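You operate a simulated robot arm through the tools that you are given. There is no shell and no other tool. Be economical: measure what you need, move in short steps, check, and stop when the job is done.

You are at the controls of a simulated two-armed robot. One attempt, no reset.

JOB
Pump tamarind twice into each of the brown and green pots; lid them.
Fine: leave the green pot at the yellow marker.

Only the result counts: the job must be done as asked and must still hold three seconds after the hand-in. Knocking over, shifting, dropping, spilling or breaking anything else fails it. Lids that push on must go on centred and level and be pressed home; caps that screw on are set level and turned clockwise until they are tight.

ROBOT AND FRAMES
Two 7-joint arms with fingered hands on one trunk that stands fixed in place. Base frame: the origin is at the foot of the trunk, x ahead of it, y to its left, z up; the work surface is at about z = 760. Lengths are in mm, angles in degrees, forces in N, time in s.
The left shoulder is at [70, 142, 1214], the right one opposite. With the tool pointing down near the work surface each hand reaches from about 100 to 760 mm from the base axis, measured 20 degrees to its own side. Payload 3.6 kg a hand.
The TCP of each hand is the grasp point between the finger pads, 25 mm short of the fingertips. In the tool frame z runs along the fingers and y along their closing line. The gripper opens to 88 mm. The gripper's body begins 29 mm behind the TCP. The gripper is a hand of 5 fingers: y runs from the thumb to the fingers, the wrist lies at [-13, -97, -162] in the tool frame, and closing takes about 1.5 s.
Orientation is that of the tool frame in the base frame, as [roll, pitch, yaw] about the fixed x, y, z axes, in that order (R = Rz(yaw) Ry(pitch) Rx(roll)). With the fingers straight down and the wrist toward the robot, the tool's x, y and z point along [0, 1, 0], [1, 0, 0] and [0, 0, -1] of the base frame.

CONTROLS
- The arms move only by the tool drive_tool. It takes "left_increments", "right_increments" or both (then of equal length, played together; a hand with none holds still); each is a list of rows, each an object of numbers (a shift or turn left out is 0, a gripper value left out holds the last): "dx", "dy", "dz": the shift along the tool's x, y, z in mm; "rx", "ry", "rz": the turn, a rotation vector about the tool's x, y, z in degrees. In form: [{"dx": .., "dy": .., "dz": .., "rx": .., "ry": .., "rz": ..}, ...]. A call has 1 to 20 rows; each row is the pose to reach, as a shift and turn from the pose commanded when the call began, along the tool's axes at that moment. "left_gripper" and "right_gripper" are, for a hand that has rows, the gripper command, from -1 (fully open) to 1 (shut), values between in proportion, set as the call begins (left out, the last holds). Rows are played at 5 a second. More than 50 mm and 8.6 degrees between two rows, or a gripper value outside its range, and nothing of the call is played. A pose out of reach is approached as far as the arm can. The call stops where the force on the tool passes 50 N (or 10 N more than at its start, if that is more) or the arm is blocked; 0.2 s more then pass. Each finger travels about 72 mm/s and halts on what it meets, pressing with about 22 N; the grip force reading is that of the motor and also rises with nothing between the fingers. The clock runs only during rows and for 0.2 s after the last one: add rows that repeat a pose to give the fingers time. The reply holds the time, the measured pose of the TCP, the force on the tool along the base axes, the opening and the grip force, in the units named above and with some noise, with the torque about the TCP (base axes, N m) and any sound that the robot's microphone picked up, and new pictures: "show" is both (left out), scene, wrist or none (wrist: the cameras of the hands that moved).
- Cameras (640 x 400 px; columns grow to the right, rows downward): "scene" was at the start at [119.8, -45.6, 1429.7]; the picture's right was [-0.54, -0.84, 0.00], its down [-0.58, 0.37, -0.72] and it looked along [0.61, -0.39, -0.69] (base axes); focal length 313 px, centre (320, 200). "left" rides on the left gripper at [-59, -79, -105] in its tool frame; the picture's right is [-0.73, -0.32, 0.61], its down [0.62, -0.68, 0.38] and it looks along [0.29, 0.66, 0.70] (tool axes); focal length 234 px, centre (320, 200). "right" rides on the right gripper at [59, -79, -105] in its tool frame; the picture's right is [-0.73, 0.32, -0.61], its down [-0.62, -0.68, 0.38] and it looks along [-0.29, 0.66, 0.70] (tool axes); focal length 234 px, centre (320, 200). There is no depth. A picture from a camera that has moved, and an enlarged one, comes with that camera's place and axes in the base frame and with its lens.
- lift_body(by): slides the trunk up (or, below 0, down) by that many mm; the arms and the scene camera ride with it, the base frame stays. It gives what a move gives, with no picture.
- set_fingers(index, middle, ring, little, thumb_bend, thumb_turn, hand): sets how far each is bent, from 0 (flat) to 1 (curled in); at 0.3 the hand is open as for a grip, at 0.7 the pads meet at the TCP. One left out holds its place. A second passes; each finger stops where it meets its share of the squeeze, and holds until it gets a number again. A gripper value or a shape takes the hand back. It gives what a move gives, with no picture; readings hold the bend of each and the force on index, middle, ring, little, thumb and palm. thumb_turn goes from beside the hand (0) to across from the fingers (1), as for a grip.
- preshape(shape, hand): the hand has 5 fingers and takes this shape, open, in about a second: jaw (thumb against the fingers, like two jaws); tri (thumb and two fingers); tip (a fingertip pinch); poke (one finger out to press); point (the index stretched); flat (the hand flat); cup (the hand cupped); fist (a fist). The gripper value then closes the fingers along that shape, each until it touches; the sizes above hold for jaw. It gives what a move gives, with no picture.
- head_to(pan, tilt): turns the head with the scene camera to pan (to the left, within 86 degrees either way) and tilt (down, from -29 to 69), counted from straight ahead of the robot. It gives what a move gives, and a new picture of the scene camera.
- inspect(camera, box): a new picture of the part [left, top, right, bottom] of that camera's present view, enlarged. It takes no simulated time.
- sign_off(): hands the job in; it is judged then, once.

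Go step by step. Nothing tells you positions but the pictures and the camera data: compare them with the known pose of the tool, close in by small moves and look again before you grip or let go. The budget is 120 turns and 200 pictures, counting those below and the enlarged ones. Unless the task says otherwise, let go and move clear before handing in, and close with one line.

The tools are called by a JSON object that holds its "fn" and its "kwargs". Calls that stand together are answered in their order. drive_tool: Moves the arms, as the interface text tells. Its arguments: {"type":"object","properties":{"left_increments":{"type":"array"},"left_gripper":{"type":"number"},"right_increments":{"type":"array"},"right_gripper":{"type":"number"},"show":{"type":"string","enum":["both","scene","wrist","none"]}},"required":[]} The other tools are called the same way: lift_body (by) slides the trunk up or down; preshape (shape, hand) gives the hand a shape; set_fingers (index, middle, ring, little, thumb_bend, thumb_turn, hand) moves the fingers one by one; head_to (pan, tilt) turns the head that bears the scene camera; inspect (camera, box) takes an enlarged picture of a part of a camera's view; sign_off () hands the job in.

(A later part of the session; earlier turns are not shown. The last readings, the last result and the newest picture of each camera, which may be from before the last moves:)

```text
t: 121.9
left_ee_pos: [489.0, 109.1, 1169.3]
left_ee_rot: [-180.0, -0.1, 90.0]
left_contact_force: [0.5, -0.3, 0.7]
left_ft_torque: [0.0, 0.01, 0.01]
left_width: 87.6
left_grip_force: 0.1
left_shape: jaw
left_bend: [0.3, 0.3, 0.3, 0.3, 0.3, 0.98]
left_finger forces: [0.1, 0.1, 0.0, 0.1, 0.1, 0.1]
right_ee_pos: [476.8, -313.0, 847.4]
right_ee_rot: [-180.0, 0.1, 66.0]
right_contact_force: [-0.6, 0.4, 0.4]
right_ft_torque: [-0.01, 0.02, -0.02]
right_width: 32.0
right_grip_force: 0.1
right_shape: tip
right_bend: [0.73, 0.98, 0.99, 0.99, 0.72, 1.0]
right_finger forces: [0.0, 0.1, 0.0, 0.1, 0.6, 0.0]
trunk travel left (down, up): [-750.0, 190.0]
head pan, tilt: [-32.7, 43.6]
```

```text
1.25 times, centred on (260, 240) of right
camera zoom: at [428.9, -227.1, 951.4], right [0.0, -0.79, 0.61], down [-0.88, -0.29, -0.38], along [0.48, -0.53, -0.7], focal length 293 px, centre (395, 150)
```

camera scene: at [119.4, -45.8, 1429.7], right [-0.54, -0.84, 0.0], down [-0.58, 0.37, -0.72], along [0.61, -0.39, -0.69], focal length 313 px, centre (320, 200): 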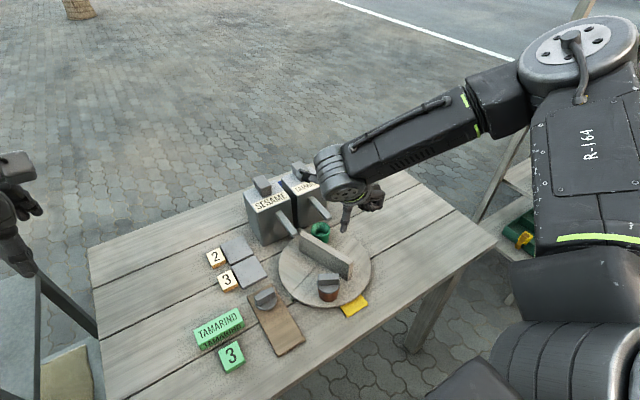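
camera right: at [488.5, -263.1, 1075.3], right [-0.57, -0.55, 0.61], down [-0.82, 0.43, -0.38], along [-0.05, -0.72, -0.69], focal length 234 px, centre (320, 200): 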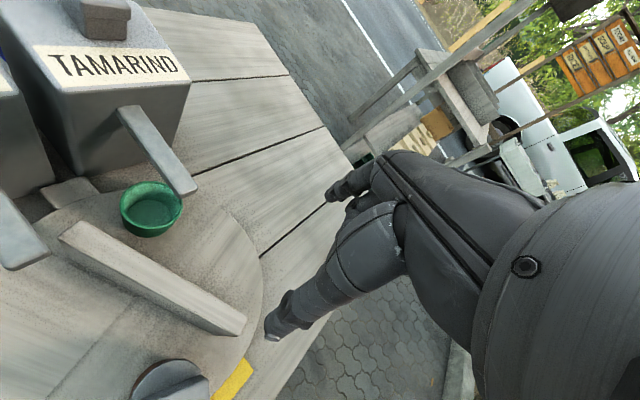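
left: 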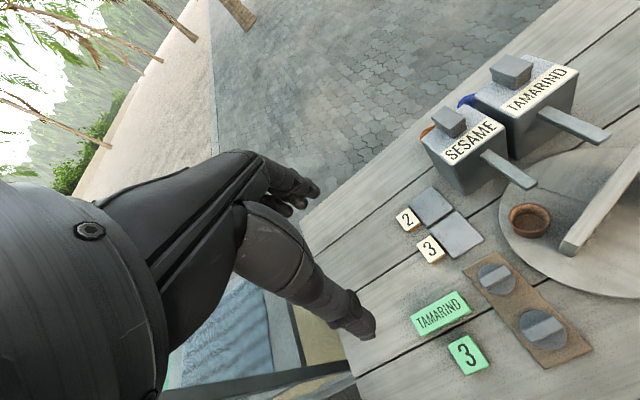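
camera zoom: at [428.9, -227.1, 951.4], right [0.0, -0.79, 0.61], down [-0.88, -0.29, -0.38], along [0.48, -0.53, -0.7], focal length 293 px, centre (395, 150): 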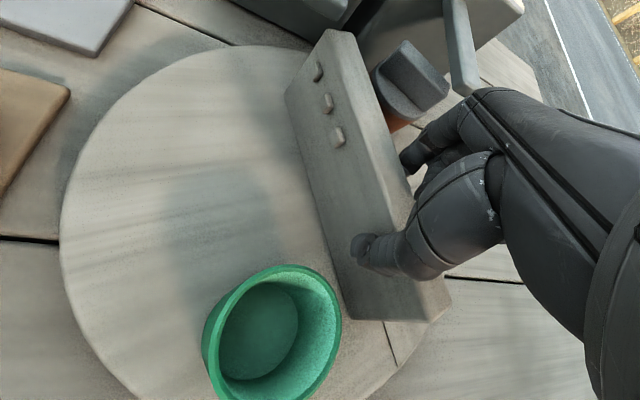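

Works well; green is at about 160°. Continue 40° more.

{"fn": "drive_tool", "kwargs": {"right_increments": [{"dx": -0.4, "dy": 1.4, "rz": -4}, {"dx": -0.7, "dy": 2.9, "rz": -8}, {"dx": -0.9, "dy": 4.4, "rz": -12}, {"dx": -1, "dy": 5.9, "rz": -16}, {"dx": -1, "dy": 7.4, "rz": -20}, {"dx": -0.9, "dy": 8.9, "rz": -24}, {"dx": -0.7, "dy": 10.4, "rz": -28}, {"dx": -0.4, "dy": 11.8, "rz": -32}, {"dx": 0.1, "dy": 13.2, "rz": -36}, {"dx": 0.6, "dy": 14.6, "rz": -40}, {"dx": 1.2, "dy": 16, "rz": -44}, {"dx": 1.9, "dy": 17.4, "rz": -48}, {"dx": 1.9, "dy": 17.4, "rz": -48}], "show": "none"}}

{"fn": "inspect", "kwargs": {"camera": "scene", "box": [260, 180, 400, 310]}}

{"fn": "inspect", "kwargs": {"camera": "right", "box": [80, 80, 440, 400]}}

```text
t: 124.7
left_ee_pos: [488.9, 109.3, 1169.4]
left_ee_rot: [179.9, 0.0, 90.0]
left_contact_force: [0.2, -0.7, 0.8]
left_ft_torque: [0.02, 0.0, 0.02]
left_width: 87.6
left_grip_force: 0.0
left_shape: jaw
left_bend: [0.3, 0.3, 0.3, 0.3, 0.3, 0.98]
left_finger forces: [0.0, 0.0, 0.1, 0.0, 0.1, 0.0]
right_ee_pos: [492.4, -318.1, 847.3]
right_ee_rot: [-180.0, 0.1, 114.0]
right_contact_force: [-0.5, -1.1, -0.8]
right_ft_torque: [0.0, 0.02, 0.02]
right_width: 32.5
right_grip_force: 0.0
right_shape: tip
right_bend: [0.73, 0.98, 0.99, 0.99, 0.72, 1.0]
right_finger forces: [0.0, 0.0, 0.1, 0.0, 0.8, 0.0]
trunk travel left (down, up): [-750.0, 190.0]
head pan, tilt: [-32.7, 43.6]
```

```text
3.08 times, centred on (330, 245) of scene
camera zoom: at [119.6, -45.5, 1429.7], right [-0.54, -0.84, 0.0], down [-0.58, 0.37, -0.72], along [0.61, -0.39, -0.69], focal length 964 px, centre (289, 62)
```

zoom: 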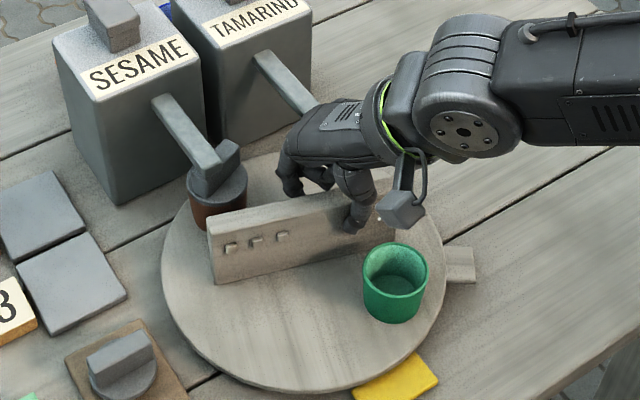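

```text
1.25 times, centred on (260, 240) of right
camera zoom: at [397.5, -297.0, 952.3], right [0.59, -0.53, 0.61], down [-0.37, -0.85, -0.38], along [0.72, 0.0, -0.7], focal length 293 px, centre (395, 150)
```

zoom: 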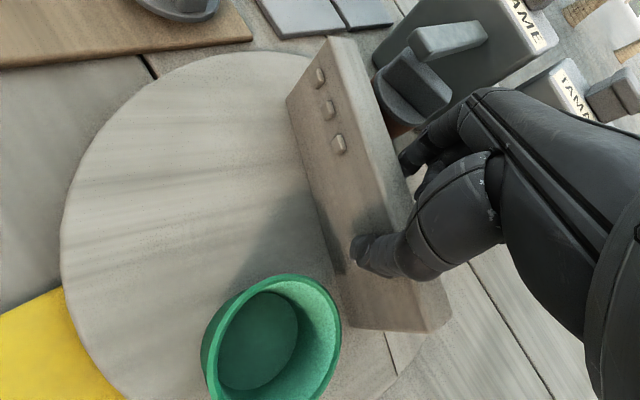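

Green is at about 211° and the forces stay near zero, so the lid handle clears the spouts. I'll turn the hand to align and slide to the other half of the wall.

{"fn": "drive_tool", "kwargs": {"right_increments": [{"rz": 8}, {"rz": 16}, {"rz": 24}, {"rz": 32}, {"rz": 36}, {"dx": 8.5, "dy": 4.8, "rz": 36}, {"dx": 17, "dy": 9.6, "rz": 36}, {"dx": 25.6, "dy": 14.4, "rz": 36}, {"dx": 34.2, "dy": 19.2, "rz": 36}, {"dx": 34.2, "dy": 19.2, "rz": 36}], "show": "none"}}

{"fn": "inspect", "kwargs": {"camera": "scene", "box": [260, 180, 400, 310]}}

{"fn": "inspect", "kwargs": {"camera": "right", "box": [80, 80, 440, 400]}}

```text
t: 126.9
left_ee_pos: [490.1, 108.6, 1167.7]
left_ee_rot: [180.0, 0.0, 89.9]
left_contact_force: [-0.1, -0.9, 0.6]
left_ft_torque: [0.02, 0.01, -0.01]
left_width: 87.5
left_grip_force: 0.1
left_shape: jaw
left_bend: [0.3, 0.3, 0.3, 0.3, 0.3, 0.98]
left_finger forces: [0.0, 0.0, 0.0, 0.1, 0.0, 0.1]
right_ee_pos: [496.6, -279.0, 844.7]
right_ee_rot: [-179.9, 0.1, 78.0]
right_contact_force: [-0.1, 0.2, 0.5]
right_ft_torque: [-0.01, -0.02, 0.0]
right_width: 31.1
right_grip_force: 0.1
right_shape: tip
right_bend: [0.73, 0.98, 0.99, 0.99, 0.73, 1.0]
right_finger forces: [0.1, 0.1, 0.0, 0.1, 0.0, 0.0]
trunk travel left (down, up): [-750.0, 190.0]
head pan, tilt: [-32.7, 43.6]
```

```text
3.08 times, centred on (330, 245) of scene
camera zoom: at [119.7, -45.6, 1429.7], right [-0.54, -0.84, 0.0], down [-0.58, 0.37, -0.72], along [0.61, -0.39, -0.69], focal length 964 px, centre (289, 62)
```

zoom: 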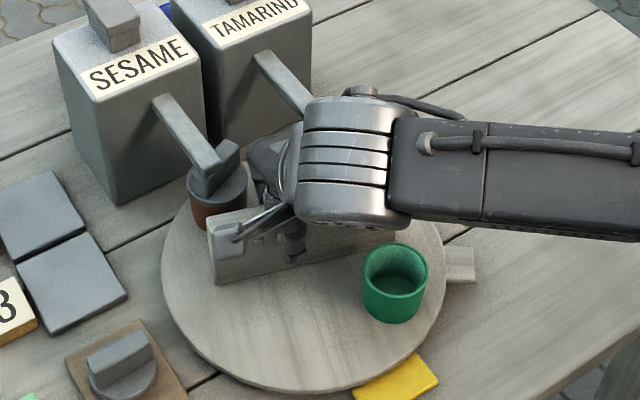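

```text
1.25 times, centred on (260, 240) of right
camera zoom: at [432.0, -205.9, 950.7], right [0.16, -0.78, 0.61], down [-0.8, -0.47, -0.38], along [0.58, -0.42, -0.7], focal length 293 px, centre (395, 150)
```

zoom: 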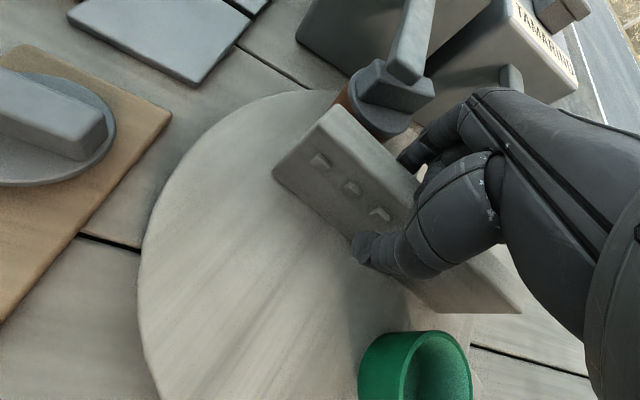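

Now sweep counter-clockwise with the index, 56°.

{"fn": "drive_tool", "kwargs": {"right_increments": [{"dy": -3}, {"dy": -6}, {"dx": 0, "dy": -7.3, "rz": -4}, {"dx": -0.1, "dy": -8.7, "rz": -8}, {"dx": -0.3, "dy": -10.1, "rz": -12}, {"dx": -0.5, "dy": -11.4, "rz": -16}, {"dx": -0.9, "dy": -12.7, "rz": -20}, {"dx": -1.3, "dy": -14, "rz": -24}, {"dx": -1.9, "dy": -15.3, "rz": -28}, {"dx": -2.5, "dy": -16.5, "rz": -32}, {"dx": -3.2, "dy": -17.7, "rz": -36}, {"dx": -4, "dy": -18.8, "rz": -40}, {"dx": -4.9, "dy": -19.9, "rz": -44}, {"dx": -5.8, "dy": -20.9, "rz": -48}, {"dx": -6.8, "dy": -21.8, "rz": -52}, {"dx": -7.9, "dy": -22.6, "rz": -56}, {"dx": -7.9, "dy": -22.6, "rz": -56}], "show": "none"}}

{"fn": "inspect", "kwargs": {"camera": "scene", "box": [260, 180, 400, 310]}}

```text
t: 130.5
left_ee_pos: [490.3, 110.2, 1168.8]
left_ee_rot: [-179.9, 0.0, 90.0]
left_contact_force: [0.8, 0.1, -0.2]
left_ft_torque: [0.0, 0.01, 0.05]
left_width: 87.8
left_grip_force: 0.0
left_shape: jaw
left_bend: [0.3, 0.3, 0.3, 0.3, 0.3, 0.98]
left_finger forces: [0.1, 0.0, 0.0, 0.1, 0.0, 0.1]
right_ee_pos: [473.2, -282.6, 847.2]
right_ee_rot: [-179.9, 0.1, 134.0]
right_contact_force: [0.2, 0.2, 0.4]
right_ft_torque: [0.05, -0.04, 0.01]
right_width: 32.2
right_grip_force: 0.0
right_shape: tip
right_bend: [0.73, 0.98, 0.99, 0.99, 0.73, 1.0]
right_finger forces: [0.8, 0.0, 0.0, 0.0, 0.0, 0.1]
trunk travel left (down, up): [-750.0, 190.0]
head pan, tilt: [-32.7, 43.6]
```

```text
3.08 times, centred on (330, 245) of scene
camera zoom: at [120.0, -45.4, 1429.6], right [-0.54, -0.84, 0.0], down [-0.58, 0.37, -0.72], along [0.61, -0.39, -0.69], focal length 964 px, centre (289, 62)
```

zoom: 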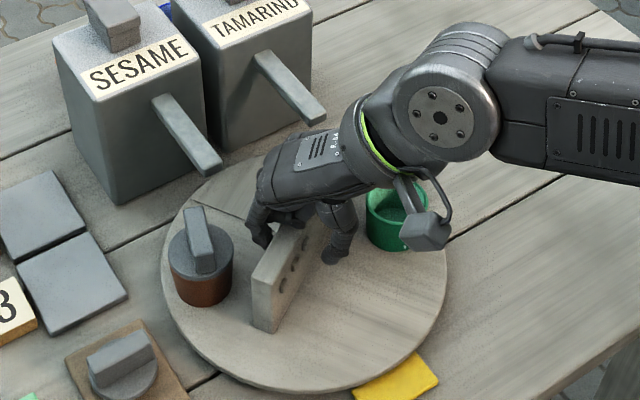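

Continue the sweep 44° more.

{"fn": "drive_tool", "kwargs": {"right_increments": [{"dy": -1.4, "rz": -4}, {"dx": -0.1, "dy": -2.7, "rz": -8}, {"dx": -0.3, "dy": -4.1, "rz": -12}, {"dx": -0.5, "dy": -5.4, "rz": -16}, {"dx": -0.9, "dy": -6.7, "rz": -20}, {"dx": -1.3, "dy": -8, "rz": -24}, {"dx": -1.9, "dy": -9.3, "rz": -28}, {"dx": -2.5, "dy": -10.5, "rz": -32}, {"dx": -3.2, "dy": -11.7, "rz": -36}, {"dx": -4, "dy": -12.8, "rz": -40}, {"dx": -4.9, "dy": -13.9, "rz": -44}, {"dx": -4.9, "dy": -13.9, "rz": -44}], "show": "none"}}

{"fn": "inspect", "kwargs": {"camera": "scene", "box": [260, 180, 400, 310]}}

{"fn": "inspect", "kwargs": {"camera": "right", "box": [0, 0, 640, 400]}}

```text
t: 133.1
left_ee_pos: [490.8, 108.6, 1168.6]
left_ee_rot: [180.0, 0.0, 90.0]
left_contact_force: [0.2, 0.4, 0.5]
left_ft_torque: [0.04, -0.01, 0.03]
left_width: 87.7
left_grip_force: 0.0
left_shape: jaw
left_bend: [0.3, 0.3, 0.3, 0.3, 0.3, 0.98]
left_finger forces: [0.1, 0.0, 0.0, 0.0, 0.1, 0.0]
right_ee_pos: [466.2, -296.1, 846.0]
right_ee_rot: [-179.9, 0.0, 178.0]
right_contact_force: [0.8, -0.7, 0.2]
right_ft_torque: [0.01, -0.02, 0.0]
right_width: 31.5
right_grip_force: 0.0
right_shape: tip
right_bend: [0.73, 0.98, 0.99, 0.99, 0.73, 1.0]
right_finger forces: [0.7, 0.0, 0.0, 0.1, 0.0, 0.0]
trunk travel left (down, up): [-750.0, 190.0]
head pan, tilt: [-32.7, 43.6]
```

```text
3.08 times, centred on (330, 245) of scene
camera zoom: at [119.8, -45.4, 1429.7], right [-0.54, -0.84, 0.0], down [-0.58, 0.37, -0.72], along [0.61, -0.39, -0.69], focal length 964 px, centre (289, 62)
```

zoom: 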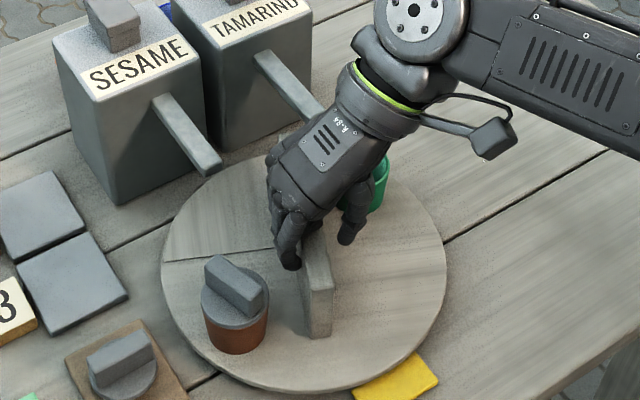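

```text
1.00 times, centred on (320, 200) of right (not enlarged: the box is as wide or as high as the picture)
camera zoom: at [404.7, -373.0, 951.8], right [0.74, 0.3, 0.61], down [0.6, -0.7, -0.38], along [0.31, 0.65, -0.7], focal length 234 px, centre (320, 200)
```

zoom: 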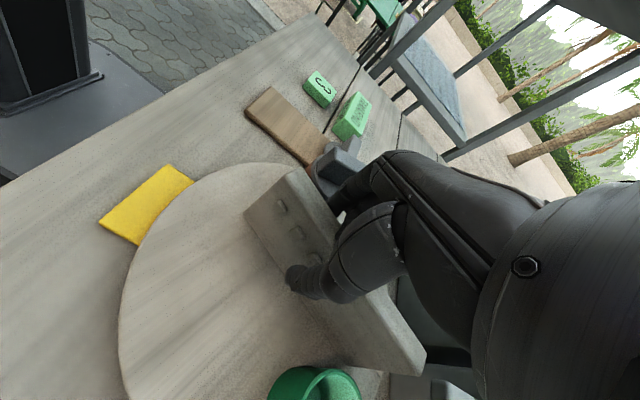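

Green is at about 290°. I'll continue 22° more, watching force in case the tab nears the tamarind body.

{"fn": "drive_tool", "kwargs": {"right_increments": [{"dy": -1.4, "rz": -4}, {"dx": -0.1, "dy": -2.7, "rz": -8}, {"dx": -0.3, "dy": -4.1, "rz": -12}, {"dx": -0.5, "dy": -5.4, "rz": -16}, {"dx": -0.9, "dy": -6.7, "rz": -20}, {"dx": -1.1, "dy": -7.3, "rz": -22}, {"dx": -1.1, "dy": -7.3, "rz": -22}], "show": "none"}}

{"fn": "inspect", "kwargs": {"camera": "scene", "box": [260, 180, 400, 310]}}

```text
t: 134.7
left_ee_pos: [488.8, 108.4, 1169.6]
left_ee_rot: [-180.0, 0.0, 89.9]
left_contact_force: [0.0, -0.9, 0.9]
left_ft_torque: [0.0, 0.01, 0.02]
left_width: 87.5
left_grip_force: 0.0
left_shape: jaw
left_bend: [0.3, 0.3, 0.3, 0.3, 0.3, 0.98]
left_finger forces: [0.0, 0.0, 0.0, 0.0, 0.0, 0.0]
right_ee_pos: [467.2, -303.0, 846.0]
right_ee_rot: [-179.9, -0.1, -160.0]
right_contact_force: [-0.4, 0.6, -0.3]
right_ft_torque: [-0.03, 0.0, -0.06]
right_width: 31.8
right_grip_force: 0.0
right_shape: tip
right_bend: [0.73, 0.98, 0.99, 0.99, 0.73, 1.0]
right_finger forces: [0.7, 0.0, 0.0, 0.1, 0.0, 0.0]
trunk travel left (down, up): [-750.0, 190.0]
head pan, tilt: [-32.7, 43.6]
```

```text
3.08 times, centred on (330, 245) of scene
camera zoom: at [119.8, -45.4, 1429.7], right [-0.54, -0.84, 0.0], down [-0.58, 0.37, -0.72], along [0.61, -0.39, -0.69], focal length 964 px, centre (289, 62)
```

zoom: 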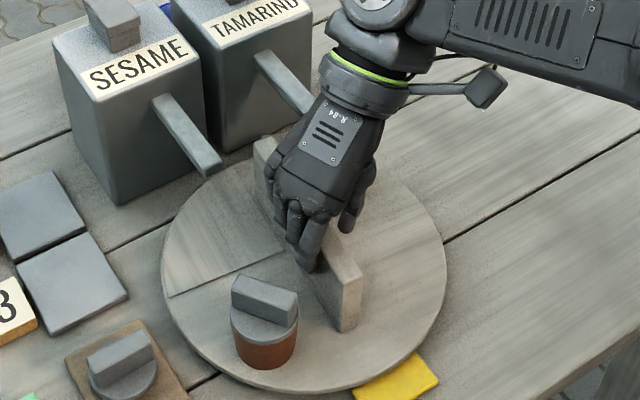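

The wall end is near 175°, so green should be at around -48°. I'll slide out, lift clear and measure.

{"fn": "drive_tool", "kwargs": {"right_increments": [{"dx": 7, "dy": 2.8}, {"dx": 14, "dy": 5.6}, {"dx": 14, "dy": 5.6, "dz": -40}, {"dx": 14, "dy": 5.6, "dz": -80}, {"dx": 14, "dy": 5.6, "dz": -120}, {"dx": 14, "dy": 5.6, "dz": -120, "rz": 8}, {"dx": 14, "dy": 5.6, "dz": -120, "rz": 16}, {"dx": 14, "dy": 5.6, "dz": -120, "rz": 24}, {"dx": 14, "dy": 5.6, "dz": -120, "rz": 32}, {"dx": 14, "dy": 5.6, "dz": -120, "rz": 40}, {"dx": 14, "dy": 5.6, "dz": -120, "rz": 48}, {"dx": 14, "dy": 5.6, "dz": -120, "rz": 56}, {"dx": 14, "dy": 5.6, "dz": -120, "rz": 64}, {"dx": 14, "dy": 5.6, "dz": -120, "rz": 72}, {"dx": 14, "dy": 5.6, "dz": -120, "rz": 80}, {"dx": 14, "dy": 5.6, "dz": -120, "rz": 88}, {"dx": 14, "dy": 5.6, "dz": -120, "rz": 94}], "show": "none"}}

{"fn": "inspect", "kwargs": {"camera": "scene", "box": [260, 180, 400, 310]}}

{"fn": "inspect", "kwargs": {"camera": "right", "box": [0, 0, 640, 400]}}

```text
t: 138.3
left_ee_pos: [489.6, 110.4, 1169.3]
left_ee_rot: [-180.0, 0.0, 90.0]
left_contact_force: [0.1, -0.8, 0.2]
left_ft_torque: [0.0, -0.01, 0.02]
left_width: 87.5
left_grip_force: 0.1
left_shape: jaw
left_bend: [0.3, 0.3, 0.3, 0.3, 0.3, 0.98]
left_finger forces: [0.1, 0.0, 0.1, 0.0, 0.1, 0.1]
right_ee_pos: [451.9, -300.7, 967.1]
right_ee_rot: [180.0, 0.0, 105.9]
right_contact_force: [-0.4, -0.9, -0.1]
right_ft_torque: [-0.01, 0.01, 0.0]
right_width: 31.1
right_grip_force: 0.0
right_shape: tip
right_bend: [0.73, 0.98, 0.99, 0.99, 0.73, 1.0]
right_finger forces: [0.1, 0.1, 0.0, 0.0, 0.1, 0.0]
trunk travel left (down, up): [-750.0, 190.0]
head pan, tilt: [-32.7, 43.6]
```

```text
3.08 times, centred on (330, 245) of scene
camera zoom: at [119.8, -45.4, 1429.7], right [-0.54, -0.84, 0.0], down [-0.58, 0.37, -0.72], along [0.61, -0.39, -0.69], focal length 964 px, centre (289, 62)
```

zoom: 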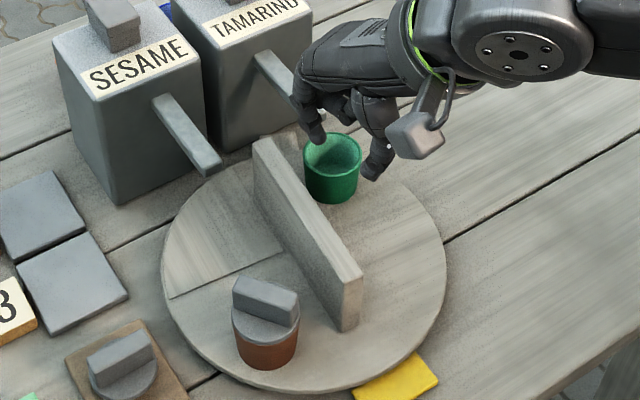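

```text
1.00 times, centred on (320, 200) of right (not enlarged: the box is as wide or as high as the picture)
camera zoom: at [360.5, -267.0, 1072.2], right [0.51, -0.61, 0.61], down [-0.49, -0.79, -0.38], along [0.71, -0.1, -0.7], focal length 234 px, centre (320, 200)
```

zoom: 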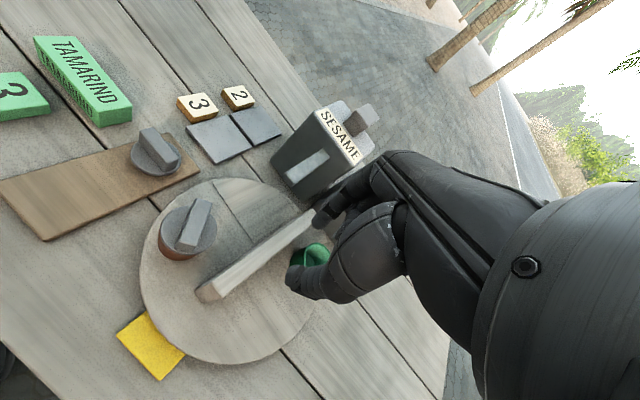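

Green is at about -51° and needs roughly 12° more. I'll regrip at yaw 172 near (470,-295) and pull the wall toward -y in small steps.

{"fn": "drive_tool", "kwargs": {"right_increments": [{"rz": -8}, {"rz": -16}, {"rz": -24}, {"rz": -32}, {"rz": -40}, {"rz": -48}, {"rz": -56}, {"rz": -64}, {"rz": -66}, {"rz": -66}], "right_gripper": -0.1, "show": "none"}}

{"fn": "drive_tool", "kwargs": {"right_increments": [{"dx": -9, "dy": 2}, {"dx": -17, "dy": 3.5}, {"dx": -17, "dy": 3.5, "dz": 30}, {"dx": -17, "dy": 3.5, "dz": 60}, {"dx": -17, "dy": 3.5, "dz": 85}, {"dx": -17, "dy": 3.5, "dz": 85}], "show": "none"}}

{"fn": "inspect", "kwargs": {"camera": "scene", "box": [260, 180, 400, 310]}}

{"fn": "inspect", "kwargs": {"camera": "right", "box": [80, 80, 440, 400]}}

```text
t: 140.5
left_ee_pos: [489.3, 108.8, 1169.1]
left_ee_rot: [-180.0, 0.0, 90.0]
left_contact_force: [-0.1, -0.7, 0.1]
left_ft_torque: [-0.02, -0.03, 0.01]
left_width: 87.8
left_grip_force: 0.1
left_shape: jaw
left_bend: [0.3, 0.3, 0.3, 0.3, 0.3, 0.98]
left_finger forces: [0.0, 0.0, 0.0, 0.0, 0.0, 0.0]
right_ee_pos: [452.1, -302.1, 966.5]
right_ee_rot: [-179.9, 0.0, 172.1]
right_contact_force: [0.3, 0.3, 0.0]
right_ft_torque: [0.02, -0.01, 0.01]
right_width: 47.8
right_grip_force: 0.1
right_shape: tip
right_bend: [0.32, 0.98, 0.99, 0.99, 0.67, 1.0]
right_finger forces: [0.0, 0.0, 0.1, 0.0, 0.0, 0.0]
trunk travel left (down, up): [-750.0, 190.0]
head pan, tilt: [-32.7, 43.6]
```

```text
t: 141.9
left_ee_pos: [490.1, 108.0, 1169.0]
left_ee_rot: [-180.0, -0.1, 89.9]
left_contact_force: [0.1, -0.3, -1.3]
left_ft_torque: [-0.02, 0.02, -0.01]
left_width: 87.8
left_grip_force: 0.0
left_shape: jaw
left_bend: [0.3, 0.3, 0.3, 0.3, 0.3, 0.98]
left_finger forces: [0.1, 0.1, 0.0, 0.0, 0.1, 0.0]
right_ee_pos: [470.4, -301.4, 881.8]
right_ee_rot: [-179.9, 0.0, 172.0]
right_contact_force: [0.2, -0.4, -0.1]
right_ft_torque: [0.05, 0.04, 0.03]
right_width: 48.0
right_grip_force: 0.1
right_shape: tip
right_bend: [0.32, 0.98, 0.99, 0.99, 0.67, 1.0]
right_finger forces: [0.0, 0.1, 0.1, 0.1, 0.1, 0.0]
trunk travel left (down, up): [-750.0, 190.0]
head pan, tilt: [-32.7, 43.6]
```

```text
3.08 times, centred on (330, 245) of scene
camera zoom: at [119.6, -45.5, 1429.7], right [-0.54, -0.84, 0.0], down [-0.58, 0.37, -0.72], along [0.61, -0.39, -0.69], focal length 964 px, centre (289, 62)
```

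zoom: 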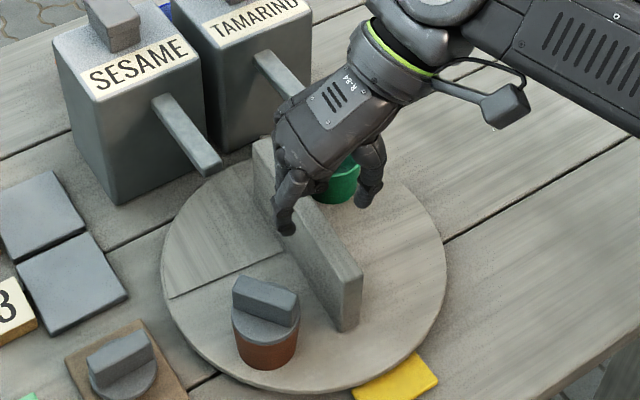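

```text
1.25 times, centred on (260, 240) of right
camera zoom: at [400.9, -372.4, 986.6], right [0.76, 0.22, 0.61], down [0.52, -0.76, -0.38], along [0.38, 0.61, -0.7], focal length 293 px, centre (395, 150)
```

zoom: 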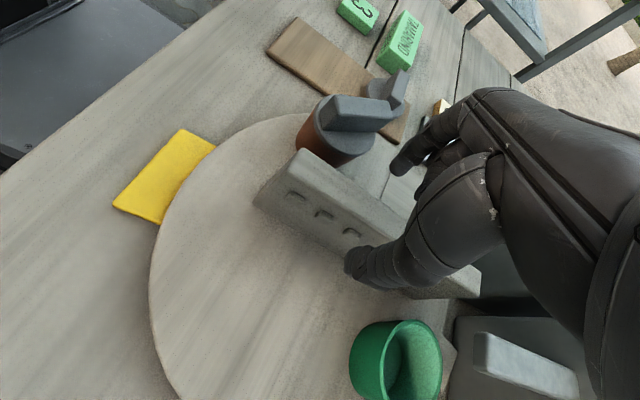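

{"fn": "drive_tool", "kwargs": {"right_increments": [{"dy": 4}, {"dy": 4, "dz": 10}, {"dy": 4, "dz": 20}, {"dy": 4, "dz": 30}, {"dy": 4, "dz": 36}, {"dy": 4, "dz": 36}], "show": "none"}}

{"fn": "drive_tool", "kwargs": {"right_increments": [{"dy": 0}, {"dy": 0}, {"dy": 0}, {"dy": -3}, {"dy": -6}, {"dy": -8}, {"dy": -8}], "right_gripper": 0.3, "show": "none"}}

{"fn": "inspect", "kwargs": {"camera": "scene", "box": [260, 180, 400, 310]}}

{"fn": "inspect", "kwargs": {"camera": "right", "box": [80, 80, 440, 400]}}

```text
t: 143.3
left_ee_pos: [489.2, 110.0, 1169.4]
left_ee_rot: [-180.0, 0.0, 90.0]
left_contact_force: [0.4, 0.2, -0.6]
left_ft_torque: [-0.01, 0.01, 0.02]
left_width: 87.4
left_grip_force: 0.0
left_shape: jaw
left_bend: [0.3, 0.3, 0.3, 0.3, 0.3, 0.98]
left_finger forces: [0.0, 0.1, 0.0, 0.0, 0.1, 0.0]
right_ee_pos: [470.2, -297.7, 844.4]
right_ee_rot: [-179.9, 0.0, 171.9]
right_contact_force: [1.1, -0.4, 0.2]
right_ft_torque: [0.0, 0.01, -0.01]
right_width: 48.0
right_grip_force: 0.1
right_shape: tip
right_bend: [0.32, 0.98, 0.99, 0.99, 0.67, 1.0]
right_finger forces: [0.0, 0.8, 0.0, 0.0, 0.0, 0.1]
trunk travel left (down, up): [-750.0, 190.0]
head pan, tilt: [-32.7, 43.6]
```

```text
t: 144.9
left_ee_pos: [489.7, 109.0, 1168.6]
left_ee_rot: [180.0, 0.1, 90.0]
left_contact_force: [0.5, -0.4, -0.4]
left_ft_torque: [0.0, -0.01, -0.02]
left_width: 87.3
left_grip_force: 0.0
left_shape: jaw
left_bend: [0.3, 0.3, 0.3, 0.3, 0.3, 0.98]
left_finger forces: [0.0, 0.0, 0.0, 0.0, 0.0, 0.0]
right_ee_pos: [468.9, -304.2, 844.0]
right_ee_rot: [-180.0, 0.1, 172.0]
right_contact_force: [1.0, 0.9, 2.9]
right_ft_torque: [0.02, -0.07, 0.06]
right_width: 31.7
right_grip_force: 0.1
right_shape: tip
right_bend: [0.73, 0.98, 0.99, 0.99, 0.73, 1.0]
right_finger forces: [0.0, 3.4, 0.1, 0.1, 0.0, 0.0]
trunk travel left (down, up): [-750.0, 190.0]
head pan, tilt: [-32.7, 43.6]
```

```text
3.08 times, centred on (330, 245) of scene
camera zoom: at [119.4, -44.8, 1429.7], right [-0.54, -0.84, 0.0], down [-0.58, 0.37, -0.72], along [0.61, -0.39, -0.69], focal length 964 px, centre (289, 62)
```

zoom: 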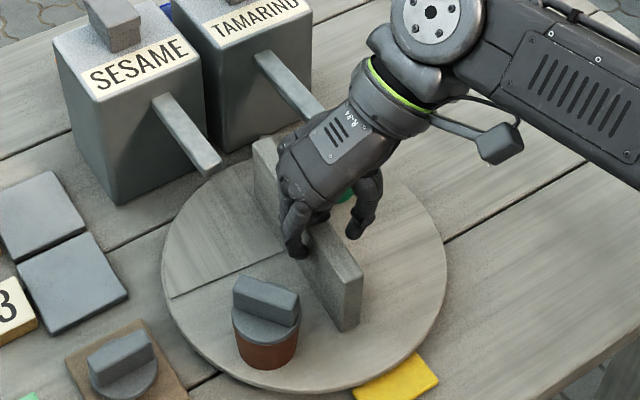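

```text
1.25 times, centred on (260, 240) of right
camera zoom: at [400.9, -375.0, 950.4], right [0.76, 0.22, 0.61], down [0.52, -0.76, -0.38], along [0.38, 0.61, -0.7], focal length 293 px, centre (395, 150)
```

zoom: 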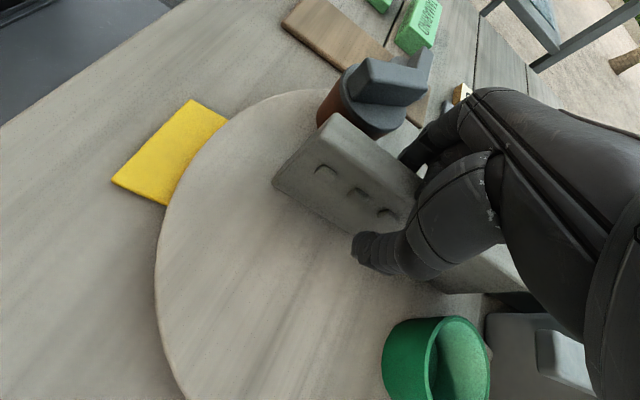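

The curled middle finger brushes the wall top, so I'll raise 3 mm and pull further in -y.

{"fn": "drive_tool", "kwargs": {"right_increments": [{"dz": -3}, {"dz": -3, "dy": -2}, {"dz": -3, "dy": -4}, {"dz": -3, "dy": -6}, {"dz": -3, "dy": -8}, {"dz": -3, "dy": -8}], "show": "none"}}

{"fn": "inspect", "kwargs": {"camera": "scene", "box": [260, 180, 400, 310]}}

{"fn": "inspect", "kwargs": {"camera": "right", "box": [80, 80, 440, 400]}}

```text
t: 146.3
left_ee_pos: [490.0, 109.6, 1168.6]
left_ee_rot: [-180.0, 0.0, 89.9]
left_contact_force: [-0.5, 0.5, 0.6]
left_ft_torque: [0.02, 0.0, 0.04]
left_width: 87.5
left_grip_force: 0.0
left_shape: jaw
left_bend: [0.3, 0.3, 0.3, 0.3, 0.3, 0.98]
left_finger forces: [0.1, 0.0, 0.1, 0.0, 0.0, 0.0]
right_ee_pos: [467.5, -313.3, 848.9]
right_ee_rot: [-180.0, 0.1, 172.0]
right_contact_force: [-0.3, 0.9, -0.2]
right_ft_torque: [0.04, 0.03, -0.01]
right_width: 32.5
right_grip_force: 0.1
right_shape: tip
right_bend: [0.73, 0.98, 0.99, 0.99, 0.73, 1.0]
right_finger forces: [1.4, 0.0, 0.0, 0.0, 0.0, 0.0]
trunk travel left (down, up): [-750.0, 190.0]
head pan, tilt: [-32.7, 43.6]
```

```text
3.08 times, centred on (330, 245) of scene
camera zoom: at [119.8, -45.3, 1429.7], right [-0.54, -0.84, 0.0], down [-0.58, 0.37, -0.72], along [0.61, -0.39, -0.69], focal length 964 px, centre (289, 62)
```

zoom: 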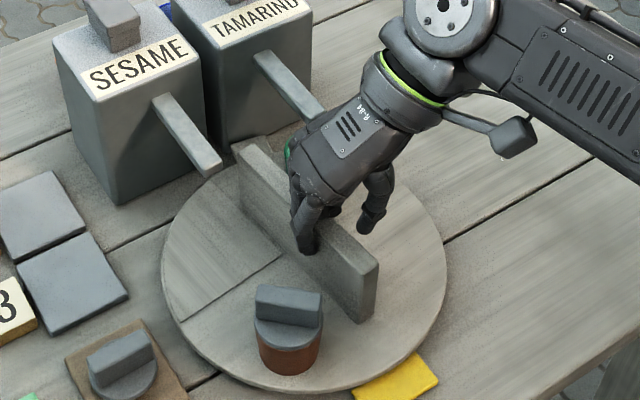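

```text
1.25 times, centred on (260, 240) of right
camera zoom: at [398.5, -383.4, 953.8], right [0.76, 0.22, 0.61], down [0.52, -0.76, -0.38], along [0.38, 0.61, -0.7], focal length 293 px, centre (395, 150)
```

zoom: 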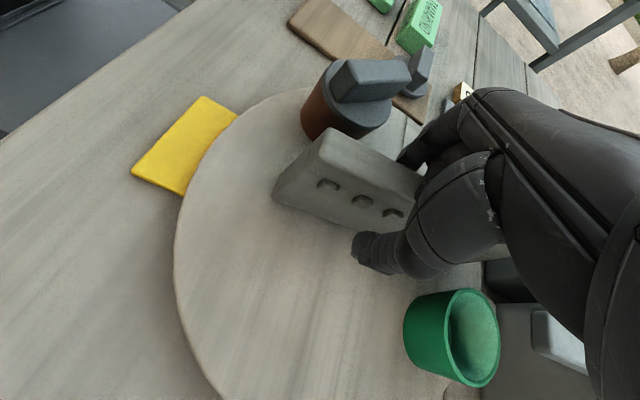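

The disc turned further with no obstruction. I'll open, lift straight up and verify green against the spout.

{"fn": "drive_tool", "kwargs": {"right_increments": [{"dy": 0}, {"dy": 2}, {"dy": 2}, {"dy": 2, "dz": -40}, {"dy": 2, "dz": -80}, {"dy": 2, "dz": -120}, {"dy": 2, "dz": -150, "rz": 8}, {"dy": 2, "dx": 10, "dz": -190, "rz": 16}, {"dy": 2, "dx": 10, "dz": -190, "rz": 24}, {"dy": 2, "dx": 10, "dz": -190, "rz": 32}, {"dy": 2, "dx": 10, "dz": -190, "rz": 40}, {"dy": 2, "dx": 10, "dz": -190, "rz": 48}, {"dy": 2, "dx": 10, "dz": -190, "rz": 56}, {"dy": 2, "dx": 10, "dz": -190, "rz": 64}, {"dy": 2, "dx": 10, "dz": -190, "rz": 72}, {"dy": 2, "dx": 10, "dz": -190, "rz": 80}, {"dy": 2, "dx": 10, "dz": -190, "rz": 82}], "right_gripper": 0, "show": "none"}}

{"fn": "inspect", "kwargs": {"camera": "scene", "box": [280, 180, 380, 280]}}

{"fn": "inspect", "kwargs": {"camera": "right", "box": [0, 0, 640, 400]}}

```text
t: 149.9
left_ee_pos: [490.2, 108.5, 1168.8]
left_ee_rot: [-180.0, 0.0, 90.0]
left_contact_force: [-0.7, -0.2, 0.8]
left_ft_torque: [0.0, -0.01, -0.01]
left_width: 87.6
left_grip_force: 0.0
left_shape: jaw
left_bend: [0.3, 0.3, 0.3, 0.3, 0.3, 0.98]
left_finger forces: [0.0, 0.1, 0.0, 0.0, 0.0, 0.0]
right_ee_pos: [457.3, -309.0, 1037.9]
right_ee_rot: [179.9, 0.1, 89.8]
right_contact_force: [0.2, 0.0, -0.7]
right_ft_torque: [0.01, 0.02, -0.05]
right_width: 43.7
right_grip_force: 0.1
right_shape: tip
right_bend: [0.73, 0.98, 0.99, 0.99, 0.7, 1.0]
right_finger forces: [0.0, 0.0, 0.0, 0.1, 0.1, 0.0]
trunk travel left (down, up): [-750.0, 190.0]
head pan, tilt: [-32.7, 43.6]
```

```text
4.00 times, centred on (330, 230) of scene
camera zoom: at [119.7, -45.5, 1429.7], right [-0.54, -0.84, 0.0], down [-0.58, 0.37, -0.72], along [0.61, -0.39, -0.69], focal length 1254 px, centre (280, 80)
```

zoom: 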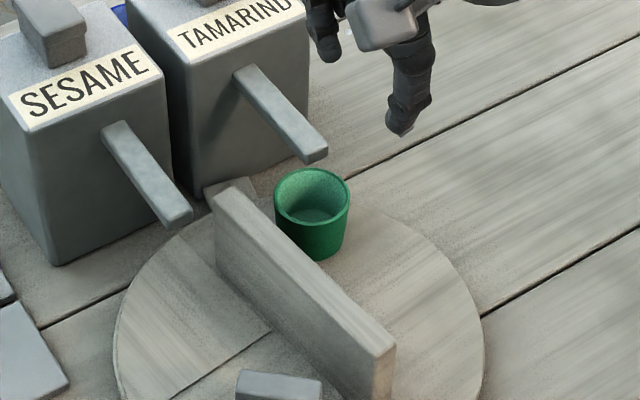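

```text
1.00 times, centred on (320, 200) of right (not enlarged: the box is as wide or as high as the picture)
camera zoom: at [379.0, -250.9, 1144.0], right [0.32, -0.73, 0.61], down [-0.68, -0.62, -0.38], along [0.66, -0.29, -0.7], focal length 234 px, centre (320, 200)
```

zoom: 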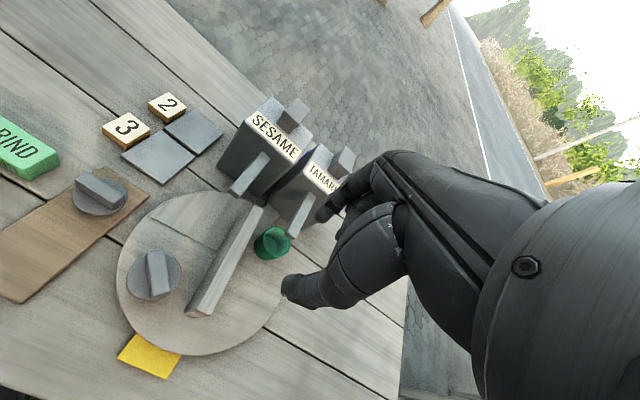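

The green pot is exactly under the tamarind spout. Now I'll take the poke shape and go to the pump knob.

{"fn": "preshape", "kwargs": {"hand": "right", "shape": "poke"}}

{"fn": "drive_tool", "kwargs": {"right_increments": [{"dy": 35, "dx": -10}, {"dy": 75, "dx": -20}, {"dy": 115, "dx": -30}, {"dy": 155, "dx": -40}, {"dy": 195, "dx": -40}, {"dy": 229, "dx": -40}, {"dy": 229, "dx": -40, "dz": 30}, {"dy": 229, "dx": -40, "dz": 60}, {"dy": 229, "dx": -40, "dz": 60}], "show": "none"}}

{"fn": "inspect", "kwargs": {"camera": "scene", "box": [240, 130, 380, 260]}}

```text
t: 150.8
left_ee_pos: [489.0, 108.9, 1168.6]
left_ee_rot: [179.9, 0.0, 90.0]
left_contact_force: [-0.2, 0.5, -0.1]
left_ft_torque: [0.01, 0.04, 0.04]
left_width: 87.7
left_grip_force: 0.0
left_shape: jaw
left_bend: [0.3, 0.3, 0.3, 0.3, 0.3, 0.98]
left_finger forces: [0.0, 0.0, 0.0, 0.1, 0.1, 0.1]
right_ee_pos: [458.0, -308.8, 1039.1]
right_ee_rot: [180.0, 0.1, 89.9]
right_contact_force: [-0.2, 0.1, -0.2]
right_ft_torque: [0.01, 0.02, -0.02]
right_width: 0.1
right_grip_force: 0.0
right_shape: poke
right_bend: [0.7, 0.7, 0.99, 0.99, 1.0, 1.0]
right_finger forces: [0.0, 0.0, 0.0, 0.0, 0.0, 0.0]
trunk travel left (down, up): [-750.0, 190.0]
head pan, tilt: [-32.7, 43.6]
```

```text
t: 152.8
left_ee_pos: [489.3, 109.3, 1168.7]
left_ee_rot: [-179.9, 0.2, 90.0]
left_contact_force: [0.0, 0.4, 0.0]
left_ft_torque: [0.02, -0.03, -0.03]
left_width: 87.7
left_grip_force: 0.1
left_shape: jaw
left_bend: [0.3, 0.3, 0.3, 0.3, 0.3, 0.98]
left_finger forces: [0.0, 0.1, 0.0, 0.0, 0.0, 0.1]
right_ee_pos: [688.3, -348.0, 977.2]
right_ee_rot: [180.0, 0.1, 90.1]
right_contact_force: [-0.5, -0.1, -0.3]
right_ft_torque: [-0.01, 0.0, 0.03]
right_width: 0.1
right_grip_force: 0.0
right_shape: poke
right_bend: [0.7, 0.7, 0.99, 0.99, 1.0, 1.0]
right_finger forces: [0.0, 0.0, 0.1, 0.0, 0.0, 0.2]
trunk travel left (down, up): [-750.0, 190.0]
head pan, tilt: [-32.7, 43.6]
```

```text
3.08 times, centred on (310, 195) of scene
camera zoom: at [119.8, -45.0, 1429.7], right [-0.54, -0.84, 0.0], down [-0.58, 0.37, -0.72], along [0.61, -0.39, -0.69], focal length 964 px, centre (351, 215)
```

zoom: 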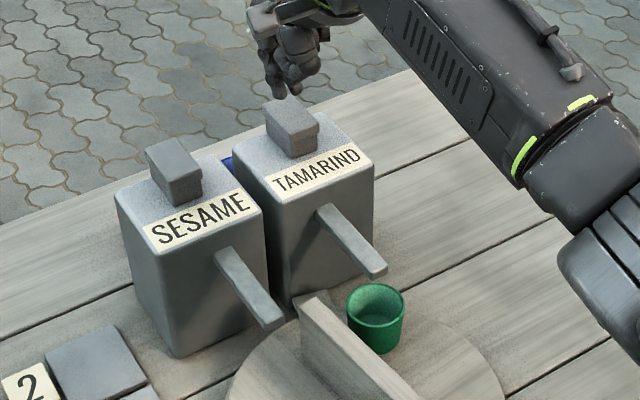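

Aligned as before. First press and full release.

{"fn": "drive_tool", "kwargs": {"right_increments": [{"dz": 10}, {"dz": 20}, {"dz": 28}, {"dz": 34}, {"dz": 38}, {"dz": 42}, {"dz": 46}, {"dz": 48}, {"dz": 48}], "show": "none"}}

{"fn": "drive_tool", "kwargs": {"right_increments": [{"dz": -8}, {"dz": -16}, {"dz": -26}, {"dz": -36}, {"dz": -48}, {"dz": -48}, {"dz": -48}], "show": "none"}}

{"fn": "inspect", "kwargs": {"camera": "scene", "box": [270, 160, 370, 260]}}

```text
t: 154.8
left_ee_pos: [487.5, 110.3, 1170.4]
left_ee_rot: [179.8, 0.1, 90.0]
left_contact_force: [-0.8, -0.5, -0.4]
left_ft_torque: [0.04, 0.0, -0.01]
left_width: 87.6
left_grip_force: 0.1
left_shape: jaw
left_bend: [0.3, 0.3, 0.3, 0.3, 0.3, 0.98]
left_finger forces: [0.0, 0.1, 0.0, 0.0, 0.1, 0.0]
right_ee_pos: [687.1, -348.1, 935.0]
right_ee_rot: [179.6, 0.3, 90.0]
right_contact_force: [9.0, -3.0, 26.3]
right_ft_torque: [-0.34, -0.18, 0.11]
right_width: 0.0
right_grip_force: 0.0
right_shape: poke
right_bend: [0.7, 0.7, 0.99, 0.99, 1.0, 1.0]
right_finger forces: [0.6, 25.7, 0.0, 0.0, 0.0, 0.0]
trunk travel left (down, up): [-750.0, 190.0]
head pan, tilt: [-32.7, 43.6]
```

```text
t: 156.4
left_ee_pos: [490.0, 108.6, 1168.7]
left_ee_rot: [-180.0, 0.0, 90.1]
left_contact_force: [-1.1, 0.0, -0.7]
left_ft_torque: [-0.01, -0.01, 0.0]
left_width: 87.6
left_grip_force: 0.1
left_shape: jaw
left_bend: [0.3, 0.3, 0.3, 0.3, 0.3, 0.98]
left_finger forces: [0.0, 0.1, 0.0, 0.0, 0.1, 0.0]
right_ee_pos: [686.4, -347.7, 977.9]
right_ee_rot: [180.0, 0.1, 89.9]
right_contact_force: [-1.0, -0.5, 0.2]
right_ft_torque: [-0.03, 0.03, 0.01]
right_width: 0.1
right_grip_force: 0.0
right_shape: poke
right_bend: [0.7, 0.7, 0.99, 0.99, 1.0, 1.0]
right_finger forces: [0.0, 0.0, 0.0, 0.0, 0.2, 0.0]
trunk travel left (down, up): [-750.0, 190.0]
head pan, tilt: [-32.7, 43.6]
```

```text
4.00 times, centred on (320, 210) of scene
camera zoom: at [119.9, -45.5, 1429.6], right [-0.54, -0.84, 0.0], down [-0.58, 0.37, -0.72], along [0.61, -0.39, -0.69], focal length 1254 px, centre (320, 160)
```

zoom: 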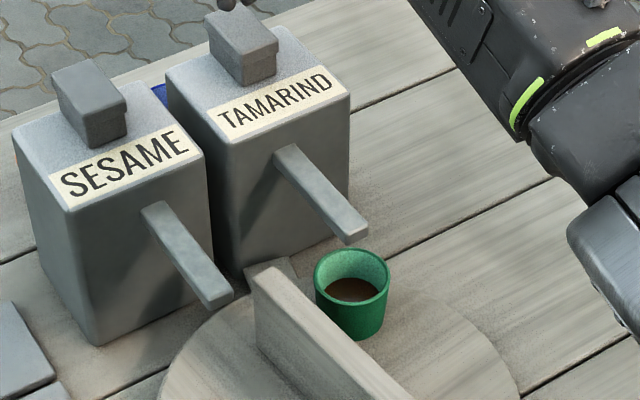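

One dose is in. Second press and release.

{"fn": "drive_tool", "kwargs": {"right_increments": [{"dz": 10}, {"dz": 20}, {"dz": 28}, {"dz": 34}, {"dz": 38}, {"dz": 42}, {"dz": 46}, {"dz": 49}, {"dz": 49}], "show": "none"}}

{"fn": "drive_tool", "kwargs": {"right_increments": [{"dz": -8}, {"dz": -16}, {"dz": -26}, {"dz": -36}, {"dz": -60}, {"dz": -100}, {"dz": -110}], "show": "none"}}

{"fn": "inspect", "kwargs": {"camera": "scene", "box": [270, 160, 370, 260]}}

```text
t: 158.4
left_ee_pos: [486.2, 109.6, 1171.6]
left_ee_rot: [179.8, 0.1, 90.0]
left_contact_force: [0.2, -0.5, 0.2]
left_ft_torque: [0.01, -0.01, -0.03]
left_width: 87.5
left_grip_force: 0.0
left_shape: jaw
left_bend: [0.3, 0.3, 0.3, 0.3, 0.3, 0.98]
left_finger forces: [0.0, 0.1, 0.0, 0.0, 0.0, 0.1]
right_ee_pos: [684.7, -347.7, 934.5]
right_ee_rot: [179.7, 0.3, 90.0]
right_contact_force: [7.7, -7.0, 30.2]
right_ft_torque: [-0.34, -0.17, 0.07]
right_width: 0.0
right_grip_force: 0.0
right_shape: poke
right_bend: [0.7, 0.7, 0.99, 0.99, 1.0, 1.0]
right_finger forces: [9.7, 19.8, 0.0, 0.0, 0.0, 0.1]
trunk travel left (down, up): [-750.0, 190.0]
head pan, tilt: [-32.7, 43.6]
```

```text
t: 160.0
left_ee_pos: [489.1, 109.4, 1168.5]
left_ee_rot: [-180.0, 0.1, 90.0]
left_contact_force: [-0.5, -0.4, -0.7]
left_ft_torque: [0.03, -0.01, -0.03]
left_width: 87.6
left_grip_force: 0.0
left_shape: jaw
left_bend: [0.3, 0.3, 0.3, 0.3, 0.3, 0.98]
left_finger forces: [0.0, 0.0, 0.1, 0.1, 0.1, 0.0]
right_ee_pos: [686.2, -348.4, 1040.1]
right_ee_rot: [179.9, 0.2, 90.1]
right_contact_force: [0.6, 0.0, 0.3]
right_ft_torque: [0.01, 0.01, -0.02]
right_width: 0.2
right_grip_force: 0.0
right_shape: poke
right_bend: [0.7, 0.7, 0.99, 0.99, 1.0, 1.0]
right_finger forces: [0.0, 0.0, 0.0, 0.0, 0.1, 0.1]
trunk travel left (down, up): [-750.0, 190.0]
head pan, tilt: [-32.7, 43.6]
```

```text
4.00 times, centred on (320, 210) of scene
camera zoom: at [120.0, -45.6, 1429.6], right [-0.54, -0.84, 0.0], down [-0.58, 0.37, -0.72], along [0.61, -0.39, -0.69], focal length 1254 px, centre (320, 160)
```

zoom: 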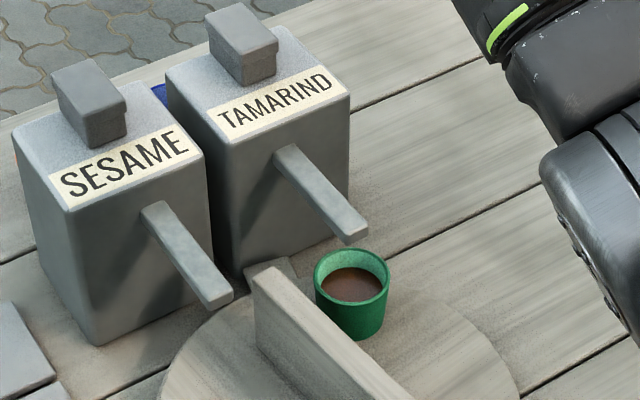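

Two doses are in the green pot. I'll return to the right side of the wall (yaw 170) as before to start turning clockwise.

{"fn": "drive_tool", "kwargs": {"right_increments": [{"dy": -24, "rz": -8}, {"dy": -48, "rz": -16}, {"dy": -72, "rz": -24}, {"dy": -96, "rz": -32}, {"dy": -120, "rz": -40}, {"dy": -144, "rz": -48}, {"dy": -168, "dx": -3, "rz": -56}, {"dy": -192, "dx": -6, "rz": -64}, {"dy": -216, "dx": -11, "rz": -72}, {"dy": -240, "dx": -16, "rz": -80}, {"dy": -240, "dx": -16, "dz": 40, "rz": -80}, {"dy": -240, "dx": -16, "dz": 80, "rz": -80}, {"dy": -240, "dx": -16, "dz": 115, "rz": -80}, {"dy": -240, "dx": -16, "dz": 115, "rz": -80}], "show": "none"}}

{"fn": "drive_tool", "kwargs": {"right_increments": [{"dz": 30}, {"dz": 60}, {"dz": 86}, {"dz": 86, "dy": 6, "dx": 2}, {"dz": 86, "dy": 12, "dx": 4}, {"dz": 86, "dy": 18, "dx": 5}, {"dz": 86, "dy": 18, "dx": 5}], "show": "none"}}

{"fn": "inspect", "kwargs": {"camera": "scene", "box": [250, 170, 410, 310]}}

```text
t: 163.0
left_ee_pos: [490.4, 109.4, 1168.8]
left_ee_rot: [-180.0, 0.0, 90.0]
left_contact_force: [0.0, -0.1, 0.1]
left_ft_torque: [-0.01, 0.0, 0.0]
left_width: 87.7
left_grip_force: 0.0
left_shape: jaw
left_bend: [0.3, 0.3, 0.3, 0.3, 0.3, 0.98]
left_finger forces: [0.1, 0.1, 0.1, 0.1, 0.1, 0.0]
right_ee_pos: [445.9, -365.6, 922.7]
right_ee_rot: [-179.9, -0.1, 170.0]
right_contact_force: [-0.5, -0.3, 0.1]
right_ft_torque: [-0.02, -0.03, -0.03]
right_width: 0.1
right_grip_force: 0.1
right_shape: poke
right_bend: [0.7, 0.7, 0.99, 0.99, 1.0, 1.0]
right_finger forces: [0.1, 0.0, 0.1, 0.1, 0.0, 0.0]
trunk travel left (down, up): [-750.0, 190.0]
head pan, tilt: [-32.7, 43.6]
```

```text
t: 164.6
left_ee_pos: [488.8, 108.4, 1167.9]
left_ee_rot: [-179.9, 0.0, 90.0]
left_contact_force: [-0.7, -0.6, -0.2]
left_ft_torque: [-0.05, -0.01, 0.01]
left_width: 87.7
left_grip_force: 0.1
left_shape: jaw
left_bend: [0.3, 0.3, 0.3, 0.3, 0.3, 0.98]
left_finger forces: [0.0, 0.0, 0.0, 0.0, 0.0, 0.0]
right_ee_pos: [444.3, -346.7, 837.8]
right_ee_rot: [-179.9, 0.0, 170.0]
right_contact_force: [-0.8, -0.1, 0.5]
right_ft_torque: [0.03, 0.0, 0.01]
right_width: 0.0
right_grip_force: 0.1
right_shape: poke
right_bend: [0.7, 0.7, 0.99, 0.99, 1.0, 1.0]
right_finger forces: [0.1, 0.1, 0.1, 0.0, 0.0, 0.0]
trunk travel left (down, up): [-750.0, 190.0]
head pan, tilt: [-32.7, 43.6]
```

```text
2.86 times, centred on (330, 240) of scene
camera zoom: at [119.8, -45.5, 1429.7], right [-0.54, -0.84, 0.0], down [-0.58, 0.37, -0.72], along [0.61, -0.39, -0.69], focal length 896 px, centre (291, 86)
```

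zoom: 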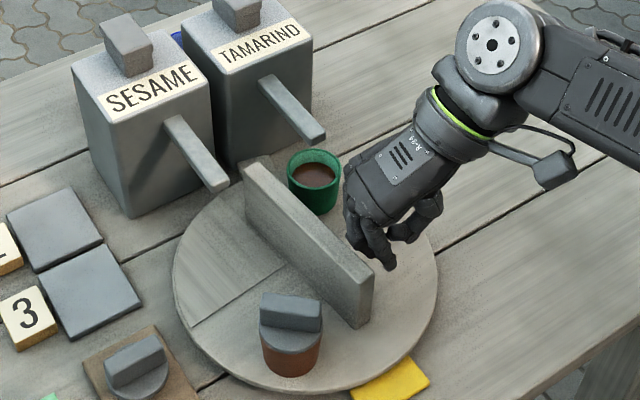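

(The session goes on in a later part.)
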